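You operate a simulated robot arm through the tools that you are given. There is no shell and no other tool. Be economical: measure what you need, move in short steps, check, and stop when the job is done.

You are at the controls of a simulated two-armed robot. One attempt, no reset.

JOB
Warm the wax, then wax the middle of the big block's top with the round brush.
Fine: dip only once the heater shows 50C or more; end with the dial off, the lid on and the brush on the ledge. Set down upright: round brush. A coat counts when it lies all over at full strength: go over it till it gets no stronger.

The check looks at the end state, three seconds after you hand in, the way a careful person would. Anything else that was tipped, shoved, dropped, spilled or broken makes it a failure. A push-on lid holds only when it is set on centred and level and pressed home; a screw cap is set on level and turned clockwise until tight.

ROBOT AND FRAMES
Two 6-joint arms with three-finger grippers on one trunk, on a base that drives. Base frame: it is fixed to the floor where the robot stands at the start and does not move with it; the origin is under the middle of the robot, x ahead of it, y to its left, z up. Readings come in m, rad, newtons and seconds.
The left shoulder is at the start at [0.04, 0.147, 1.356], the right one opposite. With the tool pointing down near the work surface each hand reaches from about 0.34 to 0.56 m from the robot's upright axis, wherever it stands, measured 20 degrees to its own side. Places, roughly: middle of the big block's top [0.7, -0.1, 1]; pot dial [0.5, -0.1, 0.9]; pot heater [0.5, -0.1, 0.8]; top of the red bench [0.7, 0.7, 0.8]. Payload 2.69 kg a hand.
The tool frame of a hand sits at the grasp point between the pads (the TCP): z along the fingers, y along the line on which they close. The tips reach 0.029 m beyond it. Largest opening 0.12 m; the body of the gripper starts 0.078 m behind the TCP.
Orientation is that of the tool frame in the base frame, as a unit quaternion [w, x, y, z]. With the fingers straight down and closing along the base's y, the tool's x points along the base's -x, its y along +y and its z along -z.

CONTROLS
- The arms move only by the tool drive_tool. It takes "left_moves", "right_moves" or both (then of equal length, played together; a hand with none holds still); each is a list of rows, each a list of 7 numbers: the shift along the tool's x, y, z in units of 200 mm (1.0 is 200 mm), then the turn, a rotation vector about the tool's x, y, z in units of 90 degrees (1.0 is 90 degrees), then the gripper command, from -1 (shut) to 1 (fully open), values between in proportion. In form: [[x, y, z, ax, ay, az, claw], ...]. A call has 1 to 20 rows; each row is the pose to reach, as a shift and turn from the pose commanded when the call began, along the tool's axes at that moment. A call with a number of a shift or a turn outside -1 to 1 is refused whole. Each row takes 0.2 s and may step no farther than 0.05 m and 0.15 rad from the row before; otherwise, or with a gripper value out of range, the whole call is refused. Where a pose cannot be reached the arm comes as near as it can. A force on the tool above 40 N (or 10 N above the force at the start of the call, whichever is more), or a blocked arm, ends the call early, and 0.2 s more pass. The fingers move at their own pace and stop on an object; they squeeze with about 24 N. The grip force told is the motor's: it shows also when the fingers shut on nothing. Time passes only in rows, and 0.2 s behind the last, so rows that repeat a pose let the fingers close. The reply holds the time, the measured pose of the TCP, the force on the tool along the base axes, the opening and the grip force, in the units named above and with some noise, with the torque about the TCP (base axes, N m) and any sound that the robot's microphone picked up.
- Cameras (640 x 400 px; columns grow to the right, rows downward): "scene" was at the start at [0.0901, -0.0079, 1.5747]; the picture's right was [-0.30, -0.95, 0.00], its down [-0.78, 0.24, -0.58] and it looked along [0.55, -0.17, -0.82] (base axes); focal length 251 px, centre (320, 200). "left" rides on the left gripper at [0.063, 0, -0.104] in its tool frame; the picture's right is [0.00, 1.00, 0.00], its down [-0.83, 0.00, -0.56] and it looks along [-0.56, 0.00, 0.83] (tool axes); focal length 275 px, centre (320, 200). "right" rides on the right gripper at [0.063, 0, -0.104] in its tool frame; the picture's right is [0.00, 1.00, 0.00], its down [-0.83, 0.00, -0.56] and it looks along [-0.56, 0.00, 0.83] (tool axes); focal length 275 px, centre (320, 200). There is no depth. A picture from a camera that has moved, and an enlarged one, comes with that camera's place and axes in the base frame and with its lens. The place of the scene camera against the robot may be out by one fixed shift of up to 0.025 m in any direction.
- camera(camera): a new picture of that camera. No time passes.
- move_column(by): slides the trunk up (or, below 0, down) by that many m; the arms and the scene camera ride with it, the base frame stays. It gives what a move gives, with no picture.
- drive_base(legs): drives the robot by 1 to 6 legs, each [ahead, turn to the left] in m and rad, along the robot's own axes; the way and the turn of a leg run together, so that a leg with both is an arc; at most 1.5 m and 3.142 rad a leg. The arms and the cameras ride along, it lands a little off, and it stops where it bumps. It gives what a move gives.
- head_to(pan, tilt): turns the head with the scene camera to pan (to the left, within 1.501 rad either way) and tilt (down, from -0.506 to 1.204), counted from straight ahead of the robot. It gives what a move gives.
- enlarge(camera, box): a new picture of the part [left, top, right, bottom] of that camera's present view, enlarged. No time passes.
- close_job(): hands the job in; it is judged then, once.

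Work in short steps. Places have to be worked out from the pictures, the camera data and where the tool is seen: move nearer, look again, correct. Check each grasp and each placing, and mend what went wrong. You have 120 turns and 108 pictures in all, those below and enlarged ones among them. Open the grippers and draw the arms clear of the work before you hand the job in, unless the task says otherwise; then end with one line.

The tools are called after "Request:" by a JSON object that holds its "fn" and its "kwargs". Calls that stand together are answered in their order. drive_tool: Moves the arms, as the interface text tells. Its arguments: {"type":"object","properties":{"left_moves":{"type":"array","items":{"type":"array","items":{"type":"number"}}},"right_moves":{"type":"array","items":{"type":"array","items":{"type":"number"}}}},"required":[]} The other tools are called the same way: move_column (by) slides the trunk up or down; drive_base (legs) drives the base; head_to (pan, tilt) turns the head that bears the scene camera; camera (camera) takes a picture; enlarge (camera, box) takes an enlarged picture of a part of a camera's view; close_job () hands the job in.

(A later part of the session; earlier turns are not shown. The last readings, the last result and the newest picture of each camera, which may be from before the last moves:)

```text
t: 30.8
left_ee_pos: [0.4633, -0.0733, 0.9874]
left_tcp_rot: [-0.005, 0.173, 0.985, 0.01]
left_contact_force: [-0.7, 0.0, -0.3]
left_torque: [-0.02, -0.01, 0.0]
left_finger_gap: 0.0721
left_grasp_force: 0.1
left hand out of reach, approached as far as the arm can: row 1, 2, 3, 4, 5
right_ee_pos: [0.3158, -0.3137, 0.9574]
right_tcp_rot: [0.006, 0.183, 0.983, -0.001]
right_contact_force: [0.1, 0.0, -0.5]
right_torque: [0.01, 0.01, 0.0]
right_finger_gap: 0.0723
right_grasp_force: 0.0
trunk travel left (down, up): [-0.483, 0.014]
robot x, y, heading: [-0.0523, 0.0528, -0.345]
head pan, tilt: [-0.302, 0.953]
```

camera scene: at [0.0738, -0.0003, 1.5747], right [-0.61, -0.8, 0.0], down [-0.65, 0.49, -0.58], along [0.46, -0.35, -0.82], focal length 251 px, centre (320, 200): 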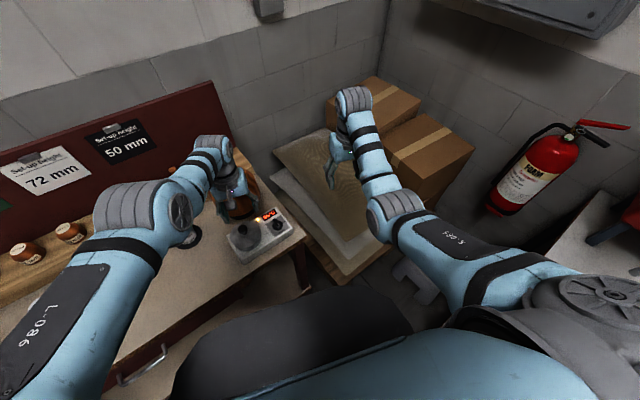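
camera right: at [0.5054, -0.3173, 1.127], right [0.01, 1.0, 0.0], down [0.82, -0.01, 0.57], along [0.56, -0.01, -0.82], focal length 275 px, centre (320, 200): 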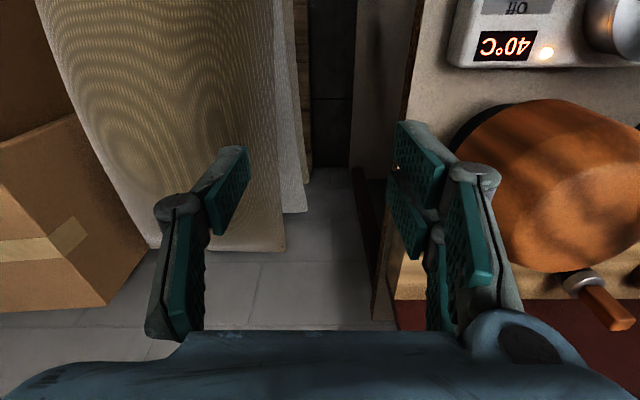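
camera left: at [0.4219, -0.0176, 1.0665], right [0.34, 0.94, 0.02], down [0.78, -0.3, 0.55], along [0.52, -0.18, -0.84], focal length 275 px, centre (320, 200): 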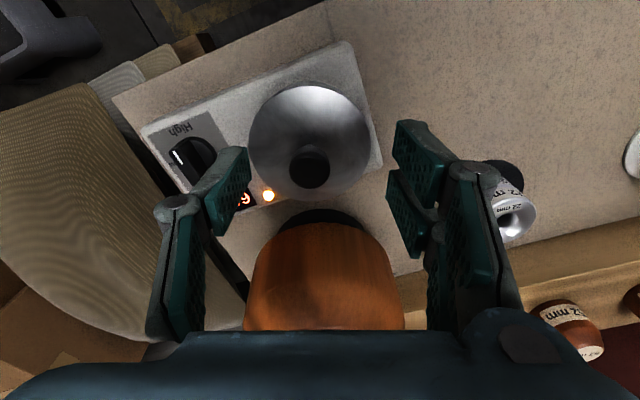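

The right arm bends fine; only the left is stuck. Move left sideways to open bench and then press downward/inward to bend the elbow the other way.

Request:
{"fn": "drive_tool", "kwargs": {"left_moves": [[0.05, 0.2, 0, 0, 0, 0, 0.2], [0.1, 0.4, 0, 0, 0, 0, 0.2], [0.1, 0.6, 0, 0, 0, 0, 0.2], [0.1, 0.8, 0, 0, 0, 0, 0.2], [0.1, 0.9, 0.1, 0, 0, 0, 0.2], [0.15, 0.9, 0.25, 0, 0, 0, 0.2], [0.2, 0.9, 0.4, 0, 0, 0, 0.2], [0.3, 0.9, 0.5, 0, 0, 0, 0.2], [0.4, 0.9, 0.5, 0, 0, 0, 0.2], [0.4, 0.9, 0.5, 0, 0, 0, 0.2]]}}

Request:
{"fn": "camera", "kwargs": {"camera": "scene"}}

```text
t: 33.0
left_ee_pos: [0.4967, 0.1111, 0.8592]
left_tcp_rot: [-0.004, 0.173, 0.985, 0.009]
left_contact_force: [-0.5, 0.1, -0.3]
left_torque: [0.02, 0.01, -0.01]
left_finger_gap: 0.072
left_grasp_force: 0.0
left hand out of reach, approached as far as the arm can: row 1, 2, 3, 4, 5, 6, 7, 8, 9, 10
right_ee_pos: [0.3166, -0.3136, 0.956]
right_tcp_rot: [0.005, 0.182, 0.983, -0.001]
right_contact_force: [-0.1, -0.2, 0.4]
right_torque: [0.0, -0.02, 0.02]
right_finger_gap: 0.0722
right_grasp_force: 0.0
trunk travel left (down, up): [-0.483, 0.014]
robot x, y, heading: [-0.0431, 0.0494, -0.345]
head pan, tilt: [-0.302, 0.953]
```

```text
76 pictures are left
camera scene: at [0.029, 0.0157, 1.5747], right [-0.6, -0.8, 0.0], down [-0.65, 0.49, -0.58], along [0.46, -0.35, -0.82], focal length 251 px, centre (320, 200)
```

scene: 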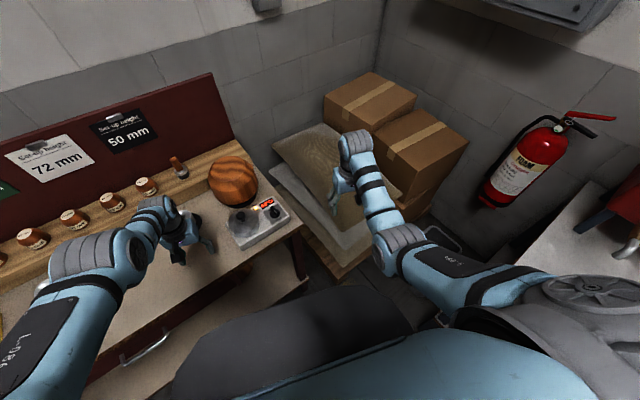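

Left is likely in the wrong elbow branch. Try flipping: reach fully out, sweep upward while stretched, then pull in.

Request:
{"fn": "drive_tool", "kwargs": {"left_moves": [[-0.2, 0.1, 0, 0, 0, 0, 0.2], [-0.4, 0.2, 0, 0, 0, 0, 0.2], [-0.5, 0.3, -0.1, 0, 0, 0, 0.2], [-0.5, 0.3, -0.3, 0, 0, 0, 0.2], [-0.5, 0.3, -0.5, 0, 0, 0, 0.2], [-0.5, 0.3, -0.7, 0, 0, 0, 0.2], [-0.35, 0.3, -0.85, 0, 0, 0, 0.2], [-0.15, 0.3, -0.85, 0, 0, 0, 0.2], [0.05, 0.3, -0.85, 0, 0, 0, 0.2], [0.2, 0.3, -0.8, 0, 0, 0, 0.2], [0.2, 0.3, -0.7, 0, 0, 0, 0.2]]}}

```text
t: 35.4
left_ee_pos: [0.5625, 0.1636, 0.9746]
left_tcp_rot: [-0.004, 0.173, 0.985, 0.009]
left_contact_force: [-0.1, -1.0, -0.5]
left_torque: [0.0, -0.05, 0.0]
left_finger_gap: 0.0717
left_grasp_force: 0.1
left hand out of reach, approached as far as the arm can: row 1, 2, 3, 4, 5, 6, 7, 8, 9, 10, 11
right_ee_pos: [0.316, -0.3128, 0.9575]
right_tcp_rot: [0.005, 0.182, 0.983, -0.002]
right_contact_force: [-0.6, 0.5, -1.2]
right_torque: [0.0, -0.01, 0.01]
right_finger_gap: 0.072
right_grasp_force: 0.0
trunk travel left (down, up): [-0.483, 0.014]
robot x, y, heading: [-0.0507, 0.0542, -0.345]
head pan, tilt: [-0.302, 0.953]
```

Let me look at the left arm directly with the head.

Request:
{"fn": "head_to", "kwargs": {"pan": 0.5, "tilt": 0.8}}

Request:
{"fn": "camera", "kwargs": {"camera": "scene"}}

Request:
{"fn": "head_to", "kwargs": {"pan": -0.6, "tilt": 0.8}}

Request:
{"fn": "camera", "kwargs": {"camera": "scene"}}

```text
t: 36.5
left_ee_pos: [0.5624, 0.1628, 0.9762]
left_tcp_rot: [-0.005, 0.172, 0.985, 0.009]
left_contact_force: [-0.6, -0.3, -0.2]
left_torque: [0.0, 0.01, -0.01]
left_finger_gap: 0.0722
left_grasp_force: 0.2
right_ee_pos: [0.3152, -0.3133, 0.9579]
right_tcp_rot: [0.006, 0.182, 0.983, -0.002]
right_contact_force: [-0.4, 0.1, 0.1]
right_torque: [0.0, 0.05, 0.03]
right_finger_gap: 0.0719
right_grasp_force: 0.0
trunk travel left (down, up): [-0.483, 0.014]
robot x, y, heading: [-0.0483, 0.051, -0.347]
head pan, tilt: [0.499, 0.799]
```

```text
75 pictures are left
camera scene: at [0.051, 0.0719, 1.5865], right [0.15, -0.99, 0.0], down [-0.71, -0.11, -0.7], along [0.69, 0.1, -0.72], focal length 251 px, centre (320, 200)
```

scene: 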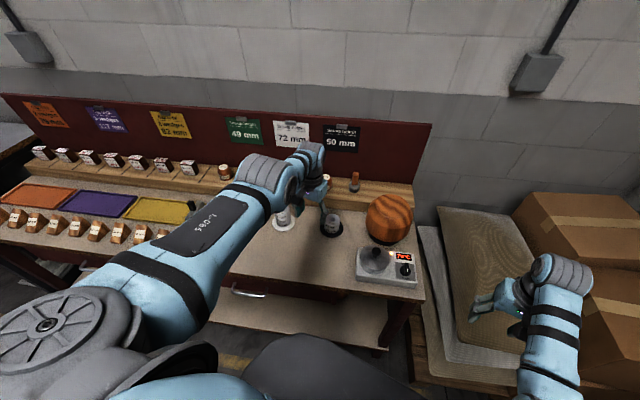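

```text
t: 37.8
left_ee_pos: [0.5624, 0.1629, 0.9749]
left_tcp_rot: [-0.005, 0.173, 0.985, 0.009]
left_contact_force: [0.3, -0.4, 0.0]
left_torque: [0.02, -0.02, -0.02]
left_finger_gap: 0.0719
left_grasp_force: 0.1
right_ee_pos: [0.3148, -0.3118, 0.9573]
right_tcp_rot: [0.005, 0.183, 0.983, -0.002]
right_contact_force: [0.3, 0.2, -0.2]
right_torque: [0.0, 0.03, 0.02]
right_finger_gap: 0.0719
right_grasp_force: 0.0
trunk travel left (down, up): [-0.483, 0.014]
robot x, y, heading: [-0.0505, 0.0553, -0.345]
head pan, tilt: [-0.6, 0.799]
```

```text
74 pictures are left
camera scene: at [0.0184, -0.0056, 1.5865], right [-0.81, -0.58, 0.0], down [-0.42, 0.58, -0.7], along [0.41, -0.57, -0.72], focal length 251 px, centre (320, 200)
```

scene: 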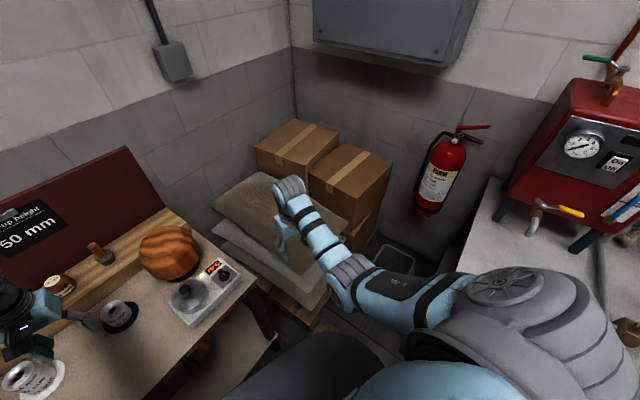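

Left is nearly straight. Try to unstick by tilting the tool while pulling in (open space above the bench).

Request:
{"fn": "drive_tool", "kwargs": {"left_moves": [[0.05, 0, 0, 0, 0.09, 0, 0.2], [0.1, 0, 0, 0, 0.18, 0, 0.2], [0.15, 0, 0, 0, 0.27, 0, 0.2], [0.2, 0, 0, 0, 0.36, 0, 0.2], [0.3, 0, 0, 0, 0.45, 0, 0.2], [0.4, 0, 0, 0, 0.45, 0, 0.2], [0.5, 0, 0, 0, 0.45, 0, 0.2], [0.5, 0, 0, 0, 0.36, 0, 0.2], [0.5, 0, 0, 0, 0.27, 0, 0.2], [0.5, 0, 0, 0, 0.18, 0, 0.2], [0.5, 0, 0, 0, 0.09, 0, 0.2], [0.5, 0, 0, 0, 0, 0, 0.2], [0.5, 0, 0, 0, 0, 0, 0.2]]}}

```text
t: 40.6
left_ee_pos: [0.5556, 0.1918, 0.9425]
left_tcp_rot: [-0.004, 0.173, 0.985, 0.009]
left_contact_force: [-0.1, -0.1, -0.3]
left_torque: [-0.02, 0.03, -0.01]
left_finger_gap: 0.072
left_grasp_force: 0.0
left hand out of reach, approached as far as the arm can: row 1, 2, 3, 4, 5, 6, 7, 8, 9, 10, 11, 12, 13
right_ee_pos: [0.3162, -0.3139, 0.9568]
right_tcp_rot: [0.006, 0.182, 0.983, -0.002]
right_contact_force: [0.0, -0.1, -0.2]
right_torque: [-0.01, 0.0, -0.01]
right_finger_gap: 0.0722
right_grasp_force: 0.0
trunk travel left (down, up): [-0.483, 0.014]
robot x, y, heading: [-0.0455, 0.0526, -0.348]
head pan, tilt: [-0.6, 0.799]
```

Try the opposite tilt.

Request:
{"fn": "drive_tool", "kwargs": {"left_moves": [[0.0, 0, 0, 0, -0.09, 0, 0.2], [0.0, 0, 0, 0, -0.18, 0, 0.2], [0.0, 0, 0, 0, -0.27, 0, 0.2], [0.0, 0, 0, 0, -0.36, 0, 0.2], [0.0, 0, 0, 0, -0.45, 0, 0.2], [0.0, 0, 0, 0, -0.54, 0, 0.2], [0.1, 0, 0, 0, -0.6, 0, 0.2], [0.2, 0, 0, 0, -0.6, 0, 0.2], [0.3, 0, 0, 0, -0.6, 0, 0.2], [0.3, 0, 0, 0, -0.6, 0, 0.2]]}}

```text
t: 42.3
left_ee_pos: [0.5743, 0.1868, 0.8349]
left_tcp_rot: [0.381, 0.194, 0.9, -0.085]
left_contact_force: [0.8, -0.2, 0.2]
left_torque: [0.0, 0.01, 0.01]
left_finger_gap: 0.072
left_grasp_force: 0.1
left hand out of reach, approached as far as the arm can: row 1, 2, 3, 4, 5, 6, 7
right_ee_pos: [0.3141, -0.3161, 0.9573]
right_tcp_rot: [0.007, 0.184, 0.983, -0.001]
right_contact_force: [-0.1, -0.3, 0.7]
right_torque: [0.03, -0.04, -0.01]
right_finger_gap: 0.0719
right_grasp_force: 0.1
trunk travel left (down, up): [-0.483, 0.014]
robot x, y, heading: [-0.0469, 0.0513, -0.348]
head pan, tilt: [-0.6, 0.799]
stopped in row 8 (left hand): the force on the tool passed its limit at 124 N (the readings are from after the stop); the commanded pose is now the measured one
```

A collision stopped it (124 N). Look at once.

Request:
{"fn": "head_to", "kwargs": {"pan": 0.3, "tilt": 0.9}}

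Request:
{"fn": "camera", "kwargs": {"camera": "scene"}}

Request:
{"fn": "camera", "kwargs": {"camera": "left"}}

```text
t: 43.5
left_ee_pos: [0.5748, 0.1883, 0.8342]
left_tcp_rot: [0.379, 0.195, 0.9, -0.087]
left_contact_force: [-1.2, -0.2, 0.1]
left_torque: [0.02, -0.03, 0.0]
left_finger_gap: 0.0722
left_grasp_force: 0.0
right_ee_pos: [0.3152, -0.3145, 0.9566]
right_tcp_rot: [0.007, 0.183, 0.983, -0.001]
right_contact_force: [0.4, -0.1, -0.3]
right_torque: [0.01, -0.03, 0.01]
right_finger_gap: 0.0722
right_grasp_force: 0.0
trunk travel left (down, up): [-0.483, 0.014]
robot x, y, heading: [-0.047, 0.051, -0.351]
head pan, tilt: [0.3, 0.901]
```

```text
73 pictures are left
camera scene: at [0.0468, 0.0553, 1.5786], right [-0.05, -1.0, 0.0], down [-0.78, 0.04, -0.62], along [0.62, -0.03, -0.78], focal length 251 px, centre (320, 200)
```

scene: 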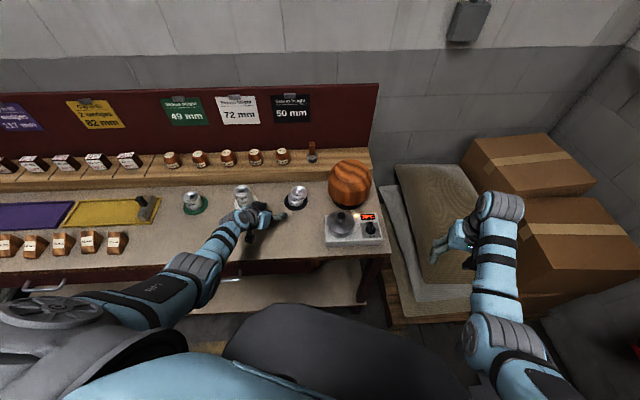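

```text
72 pictures are left
camera left: at [0.4676, 0.2372, 0.8605], right [0.42, 0.91, 0.0], down [0.17, -0.07, 0.98], along [0.89, -0.41, -0.18], focal length 275 px, centre (320, 200)
```

left: 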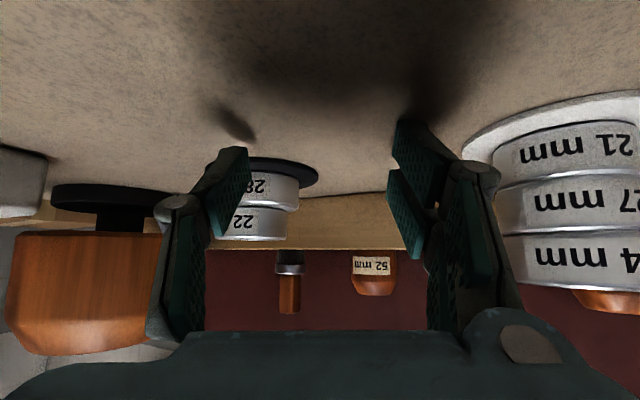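

Good: the arm flipped to the healthy posture, and the gauges still stand. Pull up and in, then bring the tool back to vertical.

Request:
{"fn": "drive_tool", "kwargs": {"left_moves": [[0.0, 0, -0.2, 0, 0, 0, 0.2], [0.02, 0, -0.4, 0, 0, 0, 0.2], [0.05, 0, -0.6, 0, 0, 0, 0.2], [0.07, 0, -0.72, 0, 0.08, 0, 0.2], [0.07, 0, -0.72, 0, 0.17, 0, 0.2], [0.07, 0, -0.72, 0, 0.26, 0, 0.2], [0.07, 0, -0.72, 0, 0.35, 0, 0.2], [0.07, 0, -0.72, 0, 0.44, 0, 0.2], [0.07, 0, -0.72, 0, 0.509, 0, 0.2], [0.07, 0, -0.72, 0, 0.509, 0, 0.2]]}}

```text
t: 45.7
left_ee_pos: [0.4734, 0.2348, 0.9234]
left_tcp_rot: [-0.001, 0.212, 0.977, -0.004]
left_contact_force: [0.6, 0.4, -0.9]
left_torque: [0.01, -0.01, -0.01]
left_finger_gap: 0.0719
left_grasp_force: 0.2
right_ee_pos: [0.3156, -0.3135, 0.9562]
right_tcp_rot: [0.006, 0.184, 0.983, -0.001]
right_contact_force: [0.4, 0.4, -0.4]
right_torque: [0.0, 0.02, 0.0]
right_finger_gap: 0.0719
right_grasp_force: 0.1
trunk travel left (down, up): [-0.483, 0.014]
robot x, y, heading: [-0.0475, 0.0528, -0.351]
head pan, tilt: [0.3, 0.901]
```

Left is freed and vertical. Raise it slightly, then drive ahead 8 cm.

Request:
{"fn": "drive_tool", "kwargs": {"left_moves": [[0.1, 0, -0.1, 0, 0, 0, 0.2], [0.2, 0, -0.2, 0, 0, 0, 0.2]]}}

Request:
{"fn": "drive_base", "kwargs": {"legs": [[0.08, 0]]}}

Request:
{"fn": "drive_tool", "kwargs": {"left_moves": [[0, 0, 0, 0, 0, 0, 0.2]]}}

```text
t: 46.3
left_ee_pos: [0.4339, 0.2537, 0.9642]
left_tcp_rot: [0.0, 0.212, 0.977, -0.004]
left_contact_force: [1.0, -0.4, 0.5]
left_torque: [-0.01, -0.04, 0.0]
left_finger_gap: 0.0719
left_grasp_force: 0.0
right_ee_pos: [0.3152, -0.3135, 0.9574]
right_tcp_rot: [0.007, 0.183, 0.983, -0.002]
right_contact_force: [-0.2, 0.6, -0.2]
right_torque: [0.0, -0.03, 0.0]
right_finger_gap: 0.0721
right_grasp_force: 0.0
trunk travel left (down, up): [-0.483, 0.014]
robot x, y, heading: [-0.0498, 0.0549, -0.349]
head pan, tilt: [0.3, 0.901]
```

```text
t: 47.4
left_ee_pos: [0.4968, 0.2323, 0.9677]
left_tcp_rot: [0.005, 0.211, 0.977, -0.004]
left_contact_force: [-1.2, 0.3, 0.3]
left_torque: [-0.06, -0.04, -0.03]
left_finger_gap: 0.072
left_grasp_force: 0.1
right_ee_pos: [0.378, -0.3361, 0.9619]
right_tcp_rot: [0.012, 0.183, 0.983, -0.001]
right_contact_force: [-0.3, 0.5, 0.7]
right_torque: [-0.02, -0.04, 0.01]
right_finger_gap: 0.0723
right_grasp_force: 0.0
trunk travel left (down, up): [-0.483, 0.014]
robot x, y, heading: [0.0231, 0.0239, -0.348]
head pan, tilt: [0.3, 0.901]
```

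```text
t: 47.8
left_ee_pos: [0.5126, 0.2261, 0.9615]
left_tcp_rot: [-0.003, 0.212, 0.977, -0.003]
left_contact_force: [0.7, -0.6, -0.5]
left_torque: [0.0, 0.03, 0.0]
left_finger_gap: 0.0722
left_grasp_force: 0.0
right_ee_pos: [0.3913, -0.3414, 0.9554]
right_tcp_rot: [0.003, 0.183, 0.983, -0.001]
right_contact_force: [0.8, -0.4, 0.5]
right_torque: [0.0, 0.03, -0.03]
right_finger_gap: 0.0722
right_grasp_force: 0.0
trunk travel left (down, up): [-0.483, 0.014]
robot x, y, heading: [0.026, 0.0277, -0.346]
head pan, tilt: [0.3, 0.901]
```

Now sweep toward the knob in two calls.

Request:
{"fn": "drive_tool", "kwargs": {"left_moves": [[-0.08, -0.2, 0, 0, 0, 0, 0.2], [-0.16, -0.4, 0, 0, 0, 0, 0.2], [-0.24, -0.6, 0, 0, 0, 0, 0.2], [-0.31, -0.8, 0, 0, 0, 0, 0.2], [-0.354, -0.9, 0, 0, 0, 0, 0.2]]}}

Request:
{"fn": "drive_tool", "kwargs": {"left_moves": [[-0.07, -0.2, 0, 0, 0, 0, 0.2], [-0.152, -0.386, 0, 0, 0, 0, 0.2], [-0.152, -0.386, 0, 0, 0, 0, 0.2]]}}

Request:
{"fn": "camera", "kwargs": {"camera": "left"}}

```text
t: 49.0
left_ee_pos: [0.497, 0.0363, 0.965]
left_tcp_rot: [0.0, 0.212, 0.977, -0.003]
left_contact_force: [-0.5, 0.3, -0.1]
left_torque: [0.01, 0.02, 0.02]
left_finger_gap: 0.0723
left_grasp_force: 0.1
left hand out of reach, approached as far as the arm can: row 2
right_ee_pos: [0.3872, -0.3411, 0.9565]
right_tcp_rot: [0.006, 0.184, 0.983, -0.001]
right_contact_force: [0.2, 0.2, 0.0]
right_torque: [0.03, 0.04, -0.01]
right_finger_gap: 0.0722
right_grasp_force: 0.1
trunk travel left (down, up): [-0.483, 0.014]
robot x, y, heading: [0.0244, 0.0255, -0.353]
head pan, tilt: [0.3, 0.901]
```

```text
t: 49.8
left_ee_pos: [0.4924, -0.0487, 0.9639]
left_tcp_rot: [0.0, 0.212, 0.977, -0.003]
left_contact_force: [1.1, -0.3, -0.4]
left_torque: [-0.01, 0.01, 0.02]
left_finger_gap: 0.0721
left_grasp_force: 0.2
right_ee_pos: [0.3881, -0.3397, 0.9582]
right_tcp_rot: [0.007, 0.184, 0.983, -0.002]
right_contact_force: [-0.7, 1.1, 0.3]
right_torque: [-0.01, 0.01, -0.01]
right_finger_gap: 0.0723
right_grasp_force: 0.0
trunk travel left (down, up): [-0.483, 0.014]
robot x, y, heading: [0.0258, 0.0287, -0.351]
head pan, tilt: [0.3, 0.901]
```

```text
71 pictures are left
camera left: at [0.4352, -0.0209, 1.0686], right [0.42, 0.91, -0.01], down [0.76, -0.34, 0.56], along [0.5, -0.24, -0.83], focal length 275 px, centre (320, 200)
```

left: 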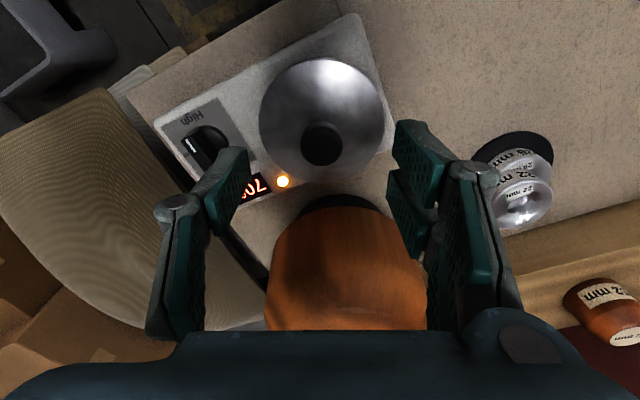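

Knob centred laterally. Descend over it and close.

Request:
{"fn": "drive_tool", "kwargs": {"left_moves": [[-0.03, 0, 0.1, 0, 0, 0, 0.2], [-0.03, 0, 0.2, 0, 0, 0, 0.2], [-0.03, 0, 0.25, 0, 0, 0, 0.2], [-0.03, 0, 0.25, 0, 0, 0, -0.9], [-0.03, 0, 0.25, 0, 0, 0, -0.9], [-0.03, 0, 0.25, 0, 0, 0, -0.9]]}}

Request:
{"fn": "camera", "kwargs": {"camera": "left"}}

```text
t: 51.2
left_ee_pos: [0.4983, -0.0521, 0.9135]
left_tcp_rot: [0.0, 0.212, 0.977, -0.003]
left_contact_force: [-0.6, 0.2, -0.5]
left_torque: [-0.05, -0.03, -0.04]
left_finger_gap: 0.0248
left_grasp_force: 24.1
right_ee_pos: [0.3872, -0.3405, 0.9574]
right_tcp_rot: [0.006, 0.183, 0.983, -0.001]
right_contact_force: [0.8, 0.0, -0.2]
right_torque: [0.02, -0.01, -0.01]
right_finger_gap: 0.0719
right_grasp_force: 0.0
trunk travel left (down, up): [-0.483, 0.014]
robot x, y, heading: [0.0282, 0.027, -0.35]
head pan, tilt: [0.3, 0.901]
```

```text
70 pictures are left
camera left: at [0.4418, -0.0245, 1.0183], right [0.42, 0.91, -0.01], down [0.76, -0.34, 0.56], along [0.5, -0.24, -0.83], focal length 275 px, centre (320, 200)
```

left: 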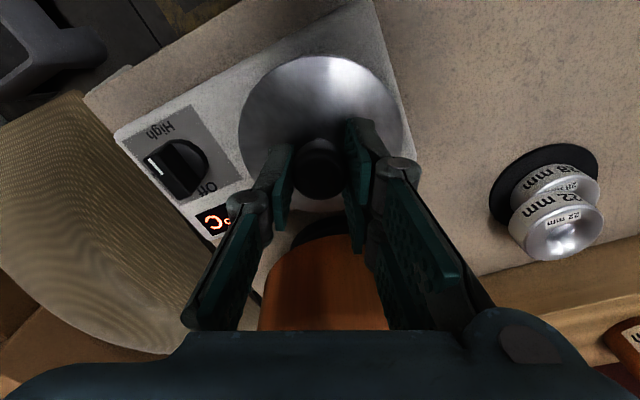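

Knob gripped (24.8 mm). Record seated TCP: (0.4983, -0.0521, 0.9135). Lift straight up.

Request:
{"fn": "drive_tool", "kwargs": {"left_moves": [[0, 0, -0.05, 0, 0, 0, -0.9], [0, 0, -0.15, 0, 0, 0, -0.9], [0, 0, -0.25, 0, 0, 0, -0.9], [0, 0, -0.25, 0, 0, 0, -0.9]]}}

Request:
{"fn": "camera", "kwargs": {"camera": "right"}}

Request:
{"fn": "camera", "kwargs": {"camera": "scene"}}

```text
t: 52.2
left_ee_pos: [0.4977, -0.0511, 0.9648]
left_tcp_rot: [-0.001, 0.212, 0.977, -0.004]
left_contact_force: [0.7, 0.7, 0.1]
left_torque: [-0.02, 0.01, 0.01]
left_finger_gap: 0.006
left_grasp_force: 0.0
right_ee_pos: [0.3876, -0.3394, 0.9577]
right_tcp_rot: [0.007, 0.183, 0.983, -0.002]
right_contact_force: [-0.1, 0.6, -1.0]
right_torque: [0.01, -0.01, -0.01]
right_finger_gap: 0.0721
right_grasp_force: 0.0
trunk travel left (down, up): [-0.483, 0.014]
robot x, y, heading: [0.0271, 0.0252, -0.349]
head pan, tilt: [0.3, 0.901]
```

```text
69 pictures are left
camera right: at [0.3271, -0.3167, 1.0605], right [0.36, 0.93, 0.0], down [0.77, -0.29, 0.57], along [0.53, -0.2, -0.82], focal length 275 px, centre (320, 200)
```

right: 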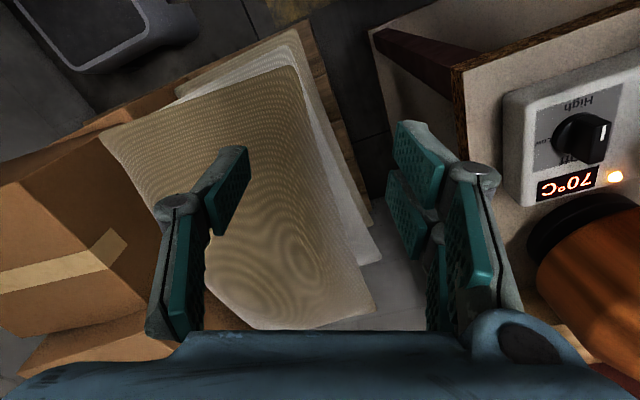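

```text
68 pictures are left
camera scene: at [0.1197, 0.0293, 1.5786], right [-0.05, -1.0, 0.0], down [-0.78, 0.04, -0.62], along [0.62, -0.03, -0.78], focal length 251 px, centre (320, 200)
```

scene: 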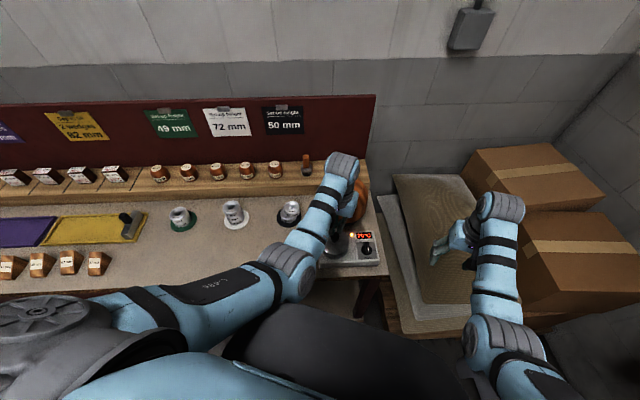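

The knob slipped out; grip was too high. Check the view and go lower.

Request:
{"fn": "drive_tool", "kwargs": {"left_moves": [[0, 0, 0, 0, 0, 0, -0.2], [0, 0, 0, 0, 0, 0, -0.2]]}}

Request:
{"fn": "enlarge", "kwargs": {"camera": "left", "box": [200, 40, 460, 240]}}

Request:
{"fn": "enlarge", "kwargs": {"camera": "scene", "box": [270, 140, 410, 280]}}

```text
t: 52.8
left_ee_pos: [0.4985, -0.0513, 0.965]
left_tcp_rot: [-0.002, 0.211, 0.977, -0.003]
left_contact_force: [0.3, -1.1, -0.2]
left_torque: [-0.03, 0.01, 0.03]
left_finger_gap: 0.048
left_grasp_force: 0.1
right_ee_pos: [0.3873, -0.3397, 0.9569]
right_tcp_rot: [0.006, 0.183, 0.983, -0.001]
right_contact_force: [0.0, 0.5, 0.1]
right_torque: [0.0, 0.0, 0.01]
right_finger_gap: 0.0722
right_grasp_force: 0.0
trunk travel left (down, up): [-0.483, 0.014]
robot x, y, heading: [0.0259, 0.0255, -0.346]
head pan, tilt: [0.3, 0.901]
```

```text
2.00 times, centred on (330, 140) of left
camera zoom: at [0.4413, -0.0242, 1.0694], right [0.42, 0.91, -0.01], down [0.76, -0.34, 0.56], along [0.5, -0.24, -0.83], focal length 551 px, centre (300, 320)
```

zoom: 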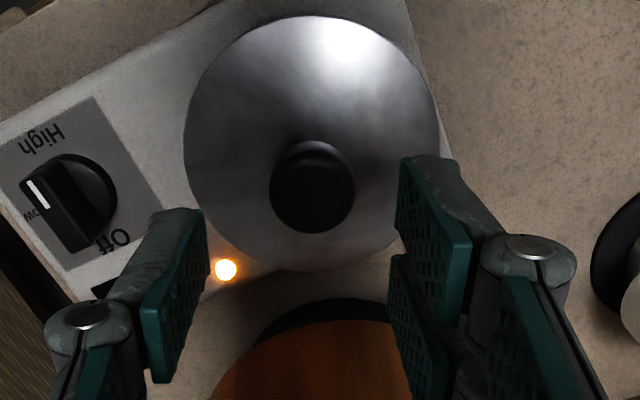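

```text
2.86 times, centred on (340, 210) of scene
camera zoom: at [0.1196, 0.0292, 1.5786], right [-0.05, -1.0, 0.0], down [-0.78, 0.04, -0.62], along [0.62, -0.03, -0.78], focal length 718 px, centre (263, 171)
```

zoom: 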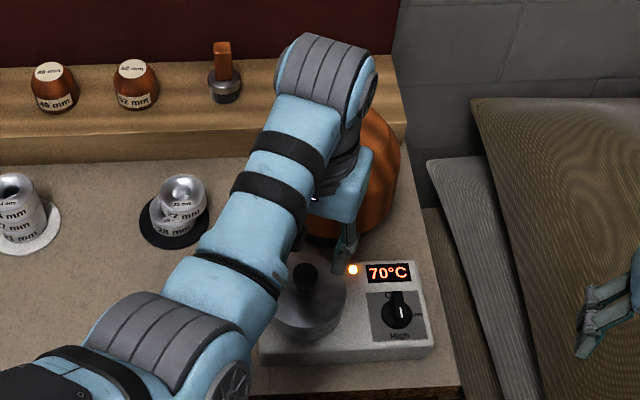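

Lid is still level on. Descend lower to TCP z≈0.898 and grip.

Request:
{"fn": "drive_tool", "kwargs": {"left_moves": [[0, 0, 0.15, 0, 0, 0, -0.1], [0, 0, 0.28, 0, 0, 0, -0.1], [0, 0, 0.31, 0, 0, 0, -0.1], [0, 0, 0.335, 0, 0, 0, -0.1], [0, 0, 0.335, 0, 0, 0, -0.9], [0, 0, 0.335, 0, 0, 0, -0.9], [0, 0, 0.335, 0, 0, 0, -0.9]]}}

Request:
{"fn": "enlarge", "kwargs": {"camera": "left", "box": [200, 40, 460, 240]}}

```text
t: 54.0
left_ee_pos: [0.4999, -0.0491, 0.904]
left_tcp_rot: [0.007, 0.21, 0.978, -0.003]
left_contact_force: [-5.5, 4.3, 28.3]
left_torque: [0.27, 0.42, -0.06]
left_finger_gap: 0.0242
left_grasp_force: 24.3
right_ee_pos: [0.3854, -0.3389, 0.9587]
right_tcp_rot: [0.008, 0.182, 0.983, -0.001]
right_contact_force: [0.9, 0.2, -1.1]
right_torque: [-0.01, 0.04, -0.03]
right_finger_gap: 0.0723
right_grasp_force: 0.1
trunk travel left (down, up): [-0.483, 0.014]
robot x, y, heading: [0.0258, 0.0264, -0.349]
head pan, tilt: [0.3, 0.901]
stopped in row 5 (left hand): the force on the tool passed its limit at 56 N (the readings are from after the stop); the commanded pose is now the measured one
```

```text
2.00 times, centred on (330, 140) of left
camera zoom: at [0.4408, -0.0225, 1.0072], right [0.42, 0.91, 0.0], down [0.75, -0.34, 0.57], along [0.52, -0.24, -0.82], focal length 551 px, centre (300, 320)
```

zoom: 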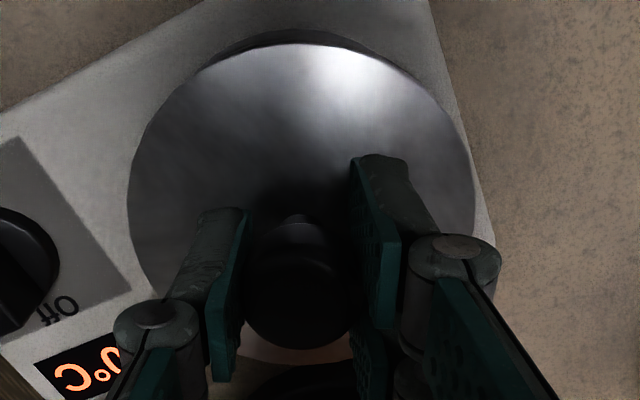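

Tips rest on the lid with the knob between the pads. Ease up 2 mm, let the grip firm up, then lift slowly.

Request:
{"fn": "drive_tool", "kwargs": {"left_moves": [[0, 0, -0.01, 0, 0, 0, -1], [0, 0, -0.01, 0, 0, 0, -1], [0, 0, -0.03, 0, 0, 0, -1], [0, 0, -0.06, 0, 0, 0, -1], [0, 0, -0.1, 0, 0, 0, -1], [0, 0, -0.1, 0, 0, 0, -1]]}}

Request:
{"fn": "camera", "kwargs": {"camera": "left"}}

```text
t: 55.4
left_ee_pos: [0.5021, -0.0489, 0.9204]
left_tcp_rot: [0.004, 0.211, 0.978, -0.002]
left_contact_force: [0.3, -0.1, -1.5]
left_torque: [-0.02, -0.01, -0.01]
left_finger_gap: 0.0241
left_grasp_force: 24.1
right_ee_pos: [0.3881, -0.3396, 0.9572]
right_tcp_rot: [0.006, 0.183, 0.983, -0.002]
right_contact_force: [-0.2, -0.1, 0.9]
right_torque: [0.0, -0.01, -0.02]
right_finger_gap: 0.0722
right_grasp_force: 0.1
trunk travel left (down, up): [-0.483, 0.014]
robot x, y, heading: [0.0206, 0.0246, -0.347]
head pan, tilt: [0.3, 0.901]
```

```text
64 pictures are left
camera left: at [0.4438, -0.0224, 1.023], right [0.42, 0.91, 0.0], down [0.75, -0.34, 0.56], along [0.51, -0.24, -0.83], focal length 275 px, centre (320, 200)
```

left: 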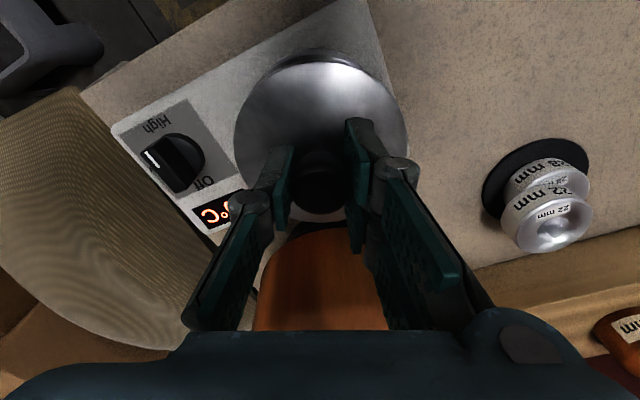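

Grip holds. Keep lifting.

Request:
{"fn": "drive_tool", "kwargs": {"left_moves": [[0, 0, -0.1, 0, 0, 0, -1], [0, 0, -0.2, 0, 0, 0, -1], [0, 0, -0.25, 0, 0, 0, -1], [0, 0, -0.25, 0, 0, 0, -1]]}}

Request:
{"fn": "camera", "kwargs": {"camera": "left"}}

Request:
{"fn": "enlarge", "kwargs": {"camera": "scene", "box": [270, 140, 410, 280]}}

```text
t: 56.4
left_ee_pos: [0.5015, -0.0503, 0.9726]
left_tcp_rot: [0.005, 0.21, 0.978, -0.002]
left_contact_force: [0.0, -0.2, -0.6]
left_torque: [0.02, 0.02, 0.02]
left_finger_gap: 0.0242
left_grasp_force: 23.8
right_ee_pos: [0.3874, -0.3405, 0.9579]
right_tcp_rot: [0.006, 0.183, 0.983, -0.001]
right_contact_force: [-0.4, -0.2, 0.3]
right_torque: [-0.02, 0.02, -0.03]
right_finger_gap: 0.0721
right_grasp_force: 0.0
trunk travel left (down, up): [-0.483, 0.014]
robot x, y, heading: [0.0245, 0.0269, -0.352]
head pan, tilt: [0.3, 0.901]
```

```text
63 pictures are left
camera left: at [0.4433, -0.023, 1.0758], right [0.42, 0.91, 0.0], down [0.75, -0.34, 0.56], along [0.51, -0.24, -0.83], focal length 275 px, centre (320, 200)
```

left: 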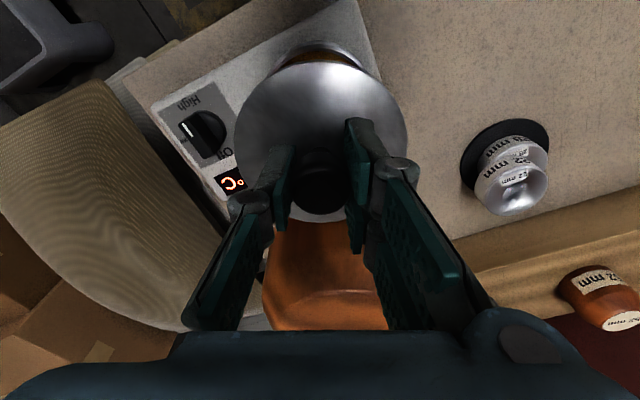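

```text
2.86 times, centred on (340, 210) of scene
camera zoom: at [0.1197, 0.0294, 1.5786], right [-0.05, -1.0, 0.0], down [-0.78, 0.04, -0.62], along [0.62, -0.03, -0.78], focal length 718 px, centre (263, 171)
```

zoom: 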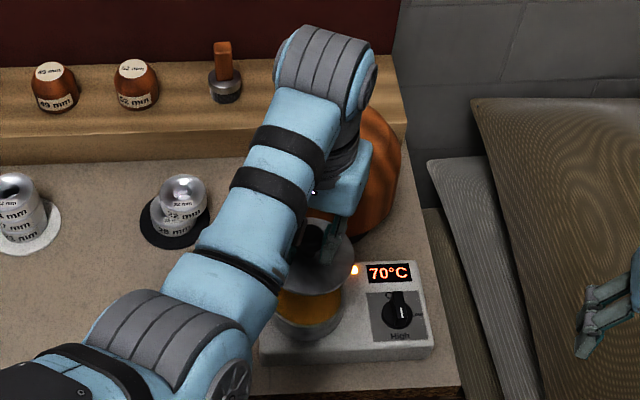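

Lid is off and the wax is visible. Carry it left over open bench at about (0.49, 0.10), then lower.

Request:
{"fn": "drive_tool", "kwargs": {"left_moves": [[0.09, 0.16, 0, 0, 0, 0, -1], [0.18, 0.33, 0, 0, 0, 0, -1], [0.27, 0.5, 0, 0, 0, 0, -1], [0.364, 0.659, 0, 0, 0, 0, -1], [0.364, 0.659, 0.2, 0, 0, 0, -1], [0.364, 0.659, 0.4, 0, 0, 0, -1], [0.364, 0.659, 0.5, 0, 0, 0, -1], [0.364, 0.659, 0.5, 0, 0, 0, -1]]}}

Request:
{"fn": "camera", "kwargs": {"camera": "left"}}

Request:
{"fn": "enlarge", "kwargs": {"camera": "scene", "box": [230, 140, 410, 280]}}

```text
t: 58.2
left_ee_pos: [0.4902, 0.1, 0.8697]
left_tcp_rot: [0.005, 0.21, 0.978, -0.002]
left_contact_force: [-0.4, -0.4, -0.3]
left_torque: [0.02, 0.02, 0.01]
left_finger_gap: 0.024
left_grasp_force: 24.0
left hand out of reach, approached as far as the arm can: row 4
right_ee_pos: [0.3879, -0.3395, 0.9578]
right_tcp_rot: [0.007, 0.183, 0.983, -0.002]
right_contact_force: [-0.6, -1.1, 0.0]
right_torque: [0.0, 0.02, 0.01]
right_finger_gap: 0.072
right_grasp_force: 0.0
trunk travel left (down, up): [-0.483, 0.014]
robot x, y, heading: [0.0251, 0.025, -0.349]
head pan, tilt: [0.3, 0.901]
```

```text
61 pictures are left
camera left: at [0.4314, 0.1263, 0.9733], right [0.42, 0.91, 0.0], down [0.75, -0.34, 0.56], along [0.51, -0.24, -0.83], focal length 275 px, centre (320, 200)
```

left: 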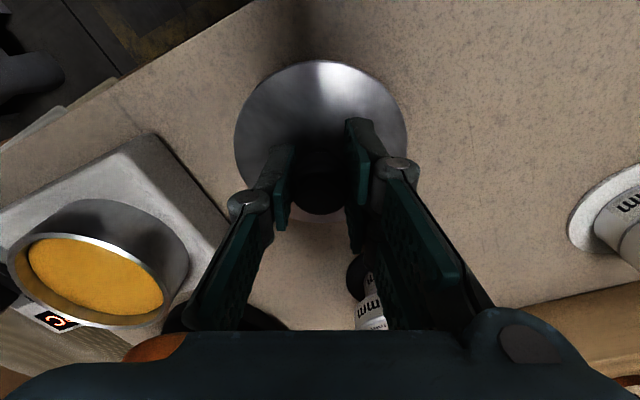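

```text
2.86 times, centred on (320, 210) of scene
camera zoom: at [0.1195, 0.0297, 1.5786], right [-0.05, -1.0, 0.0], down [-0.78, 0.04, -0.62], along [0.62, -0.03, -0.78], focal length 718 px, centre (320, 171)
```

zoom: 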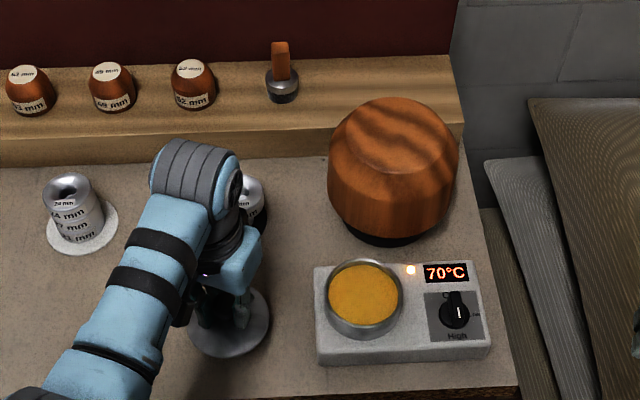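

Lower the lid in small steps until contact.

Request:
{"fn": "drive_tool", "kwargs": {"left_moves": [[0, 0, 0.06, 0, 0, 0, -1], [0, 0, 0.1, 0, 0, 0, -1], [0, 0, 0.13, 0, 0, 0, -1], [0, 0, 0.13, 0, 0, 0, -1]]}}

```text
t: 59.2
left_ee_pos: [0.4906, 0.0983, 0.8448]
left_tcp_rot: [0.006, 0.211, 0.977, -0.001]
left_contact_force: [-0.3, -0.7, -0.5]
left_torque: [0.0, 0.0, 0.0]
left_finger_gap: 0.0237
left_grasp_force: 24.3
right_ee_pos: [0.3871, -0.3407, 0.9572]
right_tcp_rot: [0.007, 0.182, 0.983, -0.001]
right_contact_force: [0.1, 0.1, -0.7]
right_torque: [-0.04, -0.01, 0.0]
right_finger_gap: 0.072
right_grasp_force: 0.1
trunk travel left (down, up): [-0.483, 0.014]
robot x, y, heading: [0.0258, 0.0255, -0.347]
head pan, tilt: [0.3, 0.901]
```

Request:
{"fn": "drive_tool", "kwargs": {"left_moves": [[0, 0, 0.02, 0, 0, 0, -1], [0, 0, 0.04, 0, 0, 0, -1], [0, 0, 0.06, 0, 0, 0, -1], [0, 0, 0.08, 0, 0, 0, -1], [0, 0, 0.1, 0, 0, 0, -1]]}}

Request:
{"fn": "camera", "kwargs": {"camera": "left"}}

```text
t: 60.0
left_ee_pos: [0.4909, 0.0992, 0.8384]
left_tcp_rot: [0.01, 0.21, 0.978, -0.001]
left_contact_force: [-11.9, 2.0, 28.4]
left_torque: [0.19, 0.73, 0.08]
left_finger_gap: 0.024
left_grasp_force: 24.3
right_ee_pos: [0.3837, -0.3392, 0.9577]
right_tcp_rot: [0.009, 0.182, 0.983, -0.001]
right_contact_force: [0.0, 1.1, -0.2]
right_torque: [-0.01, 0.04, -0.02]
right_finger_gap: 0.0719
right_grasp_force: 0.1
trunk travel left (down, up): [-0.483, 0.014]
robot x, y, heading: [0.0281, 0.0293, -0.346]
head pan, tilt: [0.3, 0.901]
stopped in row 4 (left hand): the force on the tool passed its limit at 49 N (the readings are from after the stop); the commanded pose is now the measured one
```

```text
59 pictures are left
camera left: at [0.4323, 0.1252, 0.9411], right [0.42, 0.91, 0.0], down [0.74, -0.34, 0.57], along [0.52, -0.24, -0.82], focal length 275 px, centre (320, 200)
```

left: 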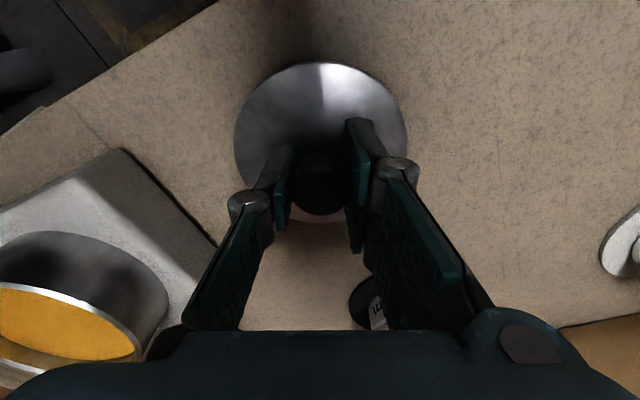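

Lid is on the bench. Relieve pressure, release and rise.

Request:
{"fn": "drive_tool", "kwargs": {"left_moves": [[0, 0, -0.01, 0, 0, 0, -1], [0, 0, -0.01, 0, 0, 0, -0.1], [0, 0, -0.01, 0, 0, 0, 0.0], [0, 0, -0.05, 0, 0, 0, 0.0], [0, 0, -0.2, 0, 0, 0, 0.0], [0, 0, -0.4, 0, 0, 0, 0.0], [0, 0, -0.55, 0, 0, 0, 0.0], [0, 0, -0.6, 0, 0, 0, 0.0]]}}

Request:
{"fn": "camera", "kwargs": {"camera": "left"}}

```text
t: 61.8
left_ee_pos: [0.4933, 0.0983, 0.9563]
left_tcp_rot: [0.01, 0.209, 0.978, -0.002]
left_contact_force: [0.2, 0.2, 0.3]
left_torque: [-0.03, -0.03, 0.0]
left_finger_gap: 0.0602
left_grasp_force: 0.1
right_ee_pos: [0.3878, -0.3389, 0.9572]
right_tcp_rot: [0.006, 0.182, 0.983, -0.002]
right_contact_force: [-0.5, 1.1, 0.4]
right_torque: [0.0, 0.01, -0.03]
right_finger_gap: 0.0721
right_grasp_force: 0.1
trunk travel left (down, up): [-0.483, 0.014]
robot x, y, heading: [0.028, 0.0247, -0.347]
head pan, tilt: [0.3, 0.901]
```

```text
58 pictures are left
camera left: at [0.4341, 0.1258, 1.0585], right [0.42, 0.91, 0.0], down [0.75, -0.34, 0.57], along [0.52, -0.24, -0.82], focal length 275 px, centre (320, 200)
```

left: 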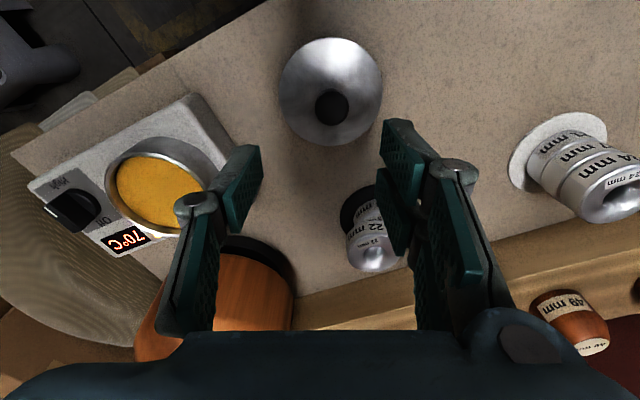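

Lid parked level on the bench. Now test how high the left hand can go at ~0.46 m reach, since the block top is near z≈0.97–1.0.

Request:
{"fn": "drive_tool", "kwargs": {"left_moves": [[-0.15, 0, -0.1, 0, 0, 0, 0.0], [-0.3, 0, -0.2, 0, 0, 0, 0.0], [-0.4, 0, -0.3, 0, 0, 0, 0.0], [-0.4, 0, -0.4, 0, 0, 0, 0.0], [-0.4, 0, -0.5, 0, 0, 0, 0.0], [-0.4, 0, -0.5, 0, 0, 0, 0.0]]}}

Request:
{"fn": "camera", "kwargs": {"camera": "left"}}

```text
t: 63.2
left_ee_pos: [0.5812, 0.0642, 1.0459]
left_tcp_rot: [0.009, 0.21, 0.978, -0.002]
left_contact_force: [0.0, 0.3, -0.4]
left_torque: [0.02, -0.01, -0.03]
left_finger_gap: 0.0602
left_grasp_force: 0.1
left hand out of reach, approached as far as the arm can: row 4, 5, 6
right_ee_pos: [0.3888, -0.3391, 0.9559]
right_tcp_rot: [0.007, 0.182, 0.983, -0.001]
right_contact_force: [0.3, -0.6, 0.1]
right_torque: [0.01, 0.0, 0.0]
right_finger_gap: 0.0718
right_grasp_force: 0.1
trunk travel left (down, up): [-0.483, 0.014]
robot x, y, heading: [0.0266, 0.0298, -0.349]
head pan, tilt: [0.3, 0.901]
```

```text
57 pictures are left
camera left: at [0.5223, 0.0908, 1.1479], right [0.42, 0.91, 0.0], down [0.75, -0.34, 0.57], along [0.52, -0.24, -0.82], focal length 275 px, centre (320, 200)
```

left: 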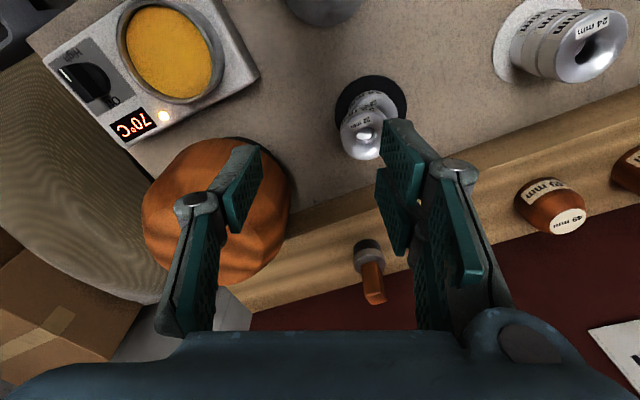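

The left reaches z≈1.046 at 0.473 m. Enlarge the brush and block in this view.

Request:
{"fn": "enlarge", "kwargs": {"camera": "left", "box": [310, 210, 430, 320]}}

Request:
{"fn": "enlarge", "kwargs": {"camera": "left", "box": [120, 110, 320, 310]}}

```text
3.64 times, centred on (370, 265) of left
camera zoom: at [0.5223, 0.0908, 1.1479], right [0.42, 0.91, 0.0], down [0.75, -0.34, 0.57], along [0.52, -0.24, -0.82], focal length 1001 px, centre (138, -36)
```

zoom: 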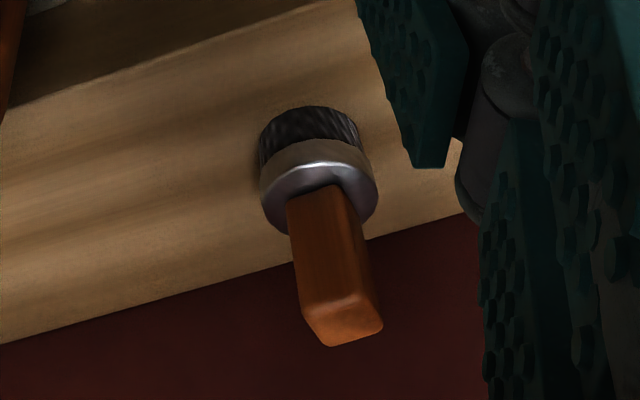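

```text
2.00 times, centred on (220, 210) of left
camera zoom: at [0.5223, 0.0908, 1.1479], right [0.42, 0.91, 0.0], down [0.75, -0.34, 0.57], along [0.52, -0.24, -0.82], focal length 551 px, centre (520, 180)
```

zoom: 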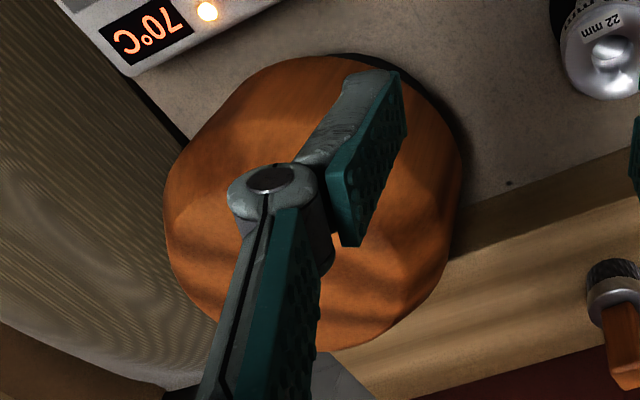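

Handle is a rectangular prism aligned with the base axes at about (0.802, 0.035), top z≈0.95. I set the left tool to yaw 0 and a start pose so that driving 0.28 m brings it above the brush.

Request:
{"fn": "drive_tool", "kwargs": {"left_moves": [[0.1, 0.07, 0.08, 0, 0, -0.05, 0.2], [0.2, 0.14, 0.16, 0, 0, -0.1, 0.2], [0.328, 0.213, 0.23, 0, 0, -0.16, 0.2], [0.328, 0.213, 0.23, 0, 0, -0.22, 0.2], [0.328, 0.213, 0.23, 0, 0, -0.272, 0.2], [0.328, 0.213, 0.23, 0, 0, -0.272, 0.2]]}}

Request:
{"fn": "drive_base", "kwargs": {"legs": [[0.14, 0]]}}

Request:
{"fn": "camera", "kwargs": {"camera": "scene"}}

```text
t: 64.6
left_ee_pos: [0.5434, 0.1274, 0.9912]
left_tcp_rot: [0.008, -0.001, 1.0, -0.005]
left_contact_force: [-0.2, -0.6, 0.3]
left_torque: [0.02, 0.02, 0.01]
left_finger_gap: 0.0719
left_grasp_force: 0.0
left hand out of reach, approached as far as the arm can: row 1, 2, 3, 4, 5, 6
right_ee_pos: [0.3871, -0.3396, 0.9577]
right_tcp_rot: [0.007, 0.182, 0.983, -0.001]
right_contact_force: [0.4, -0.6, -0.5]
right_torque: [-0.01, 0.01, -0.01]
right_finger_gap: 0.072
right_grasp_force: 0.1
trunk travel left (down, up): [-0.483, 0.014]
robot x, y, heading: [0.0275, 0.0261, -0.348]
head pan, tilt: [0.3, 0.901]
```

```text
t: 65.9
left_ee_pos: [0.673, 0.0794, 0.9942]
left_tcp_rot: [0.011, -0.001, 1.0, -0.004]
left_contact_force: [0.0, 0.2, 0.3]
left_torque: [-0.02, -0.04, 0.01]
left_finger_gap: 0.0722
left_grasp_force: 0.0
right_ee_pos: [0.5154, -0.3869, 0.9593]
right_tcp_rot: [0.008, 0.183, 0.983, -0.002]
right_contact_force: [-0.6, -0.7, 0.4]
right_torque: [-0.06, -0.06, -0.02]
right_finger_gap: 0.0718
right_grasp_force: 0.1
trunk travel left (down, up): [-0.483, 0.014]
robot x, y, heading: [0.1541, -0.019, -0.352]
head pan, tilt: [0.3, 0.901]
```

```text
54 pictures are left
camera scene: at [0.246, -0.0166, 1.5789], right [-0.05, -1.0, 0.0], down [-0.78, 0.04, -0.62], along [0.62, -0.03, -0.78], focal length 251 px, centre (320, 200)
```

scene: 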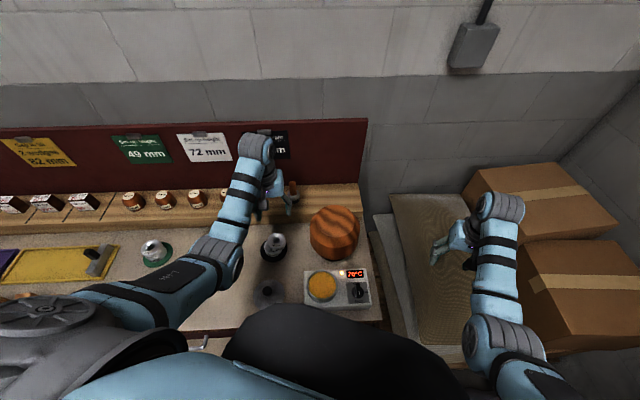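

Fine so far. Drive 0.09 more, then finish the approach with the arm (higher).

Request:
{"fn": "drive_base", "kwargs": {"legs": [[0.09, 0]]}}

Request:
{"fn": "drive_tool", "kwargs": {"left_moves": [[0, 0, -0.05, 0, 0, 0, 0.2], [0, 0, -0.05, 0, 0, 0, 0.2]]}}

Request:
{"fn": "camera", "kwargs": {"camera": "left"}}

```text
t: 67.1
left_ee_pos: [0.6808, 0.0919, 0.9913]
left_tcp_rot: [0.01, -0.023, 1.0, -0.005]
left_contact_force: [-0.4, 0.0, 0.7]
left_torque: [-0.01, -0.03, 0.02]
left_finger_gap: 0.0722
left_grasp_force: 0.0
right_ee_pos: [0.5425, -0.3821, 0.9563]
right_tcp_rot: [0.006, 0.163, 0.987, -0.003]
right_contact_force: [0.6, -0.8, -0.5]
right_torque: [0.02, -0.01, 0.04]
right_finger_gap: 0.0723
right_grasp_force: 0.1
trunk travel left (down, up): [-0.483, 0.014]
robot x, y, heading: [0.1588, -0.0616, -0.214]
head pan, tilt: [0.3, 0.901]
stopped in leg 1: the robot was blocked; the commanded pose is now the measured one
```

```text
t: 67.7
left_ee_pos: [0.6777, 0.0895, 1.0001]
left_tcp_rot: [0.01, -0.023, 1.0, -0.004]
left_contact_force: [0.3, 0.0, -0.2]
left_torque: [-0.03, -0.01, -0.04]
left_finger_gap: 0.0721
left_grasp_force: 0.0
right_ee_pos: [0.5431, -0.3842, 0.9572]
right_tcp_rot: [0.005, 0.162, 0.987, -0.002]
right_contact_force: [0.0, -0.2, 0.5]
right_torque: [-0.05, 0.01, 0.02]
right_finger_gap: 0.0723
right_grasp_force: 0.1
trunk travel left (down, up): [-0.483, 0.014]
robot x, y, heading: [0.1585, -0.0574, -0.215]
head pan, tilt: [0.3, 0.901]
```

```text
53 pictures are left
camera left: at [0.6139, 0.0879, 1.1042], right [-0.04, 1.0, -0.01], down [0.82, 0.04, 0.57], along [0.57, 0.02, -0.82], focal length 275 px, centre (320, 200)
```

left: 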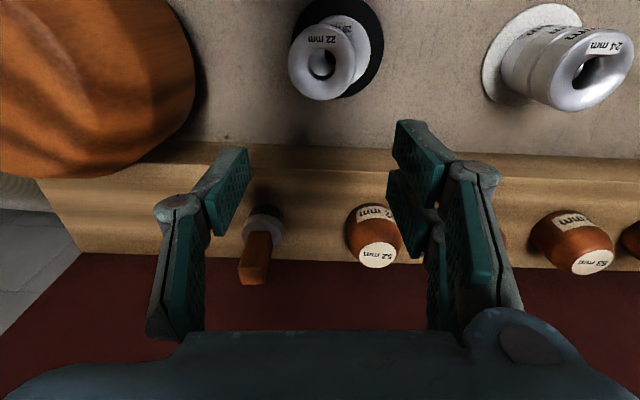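

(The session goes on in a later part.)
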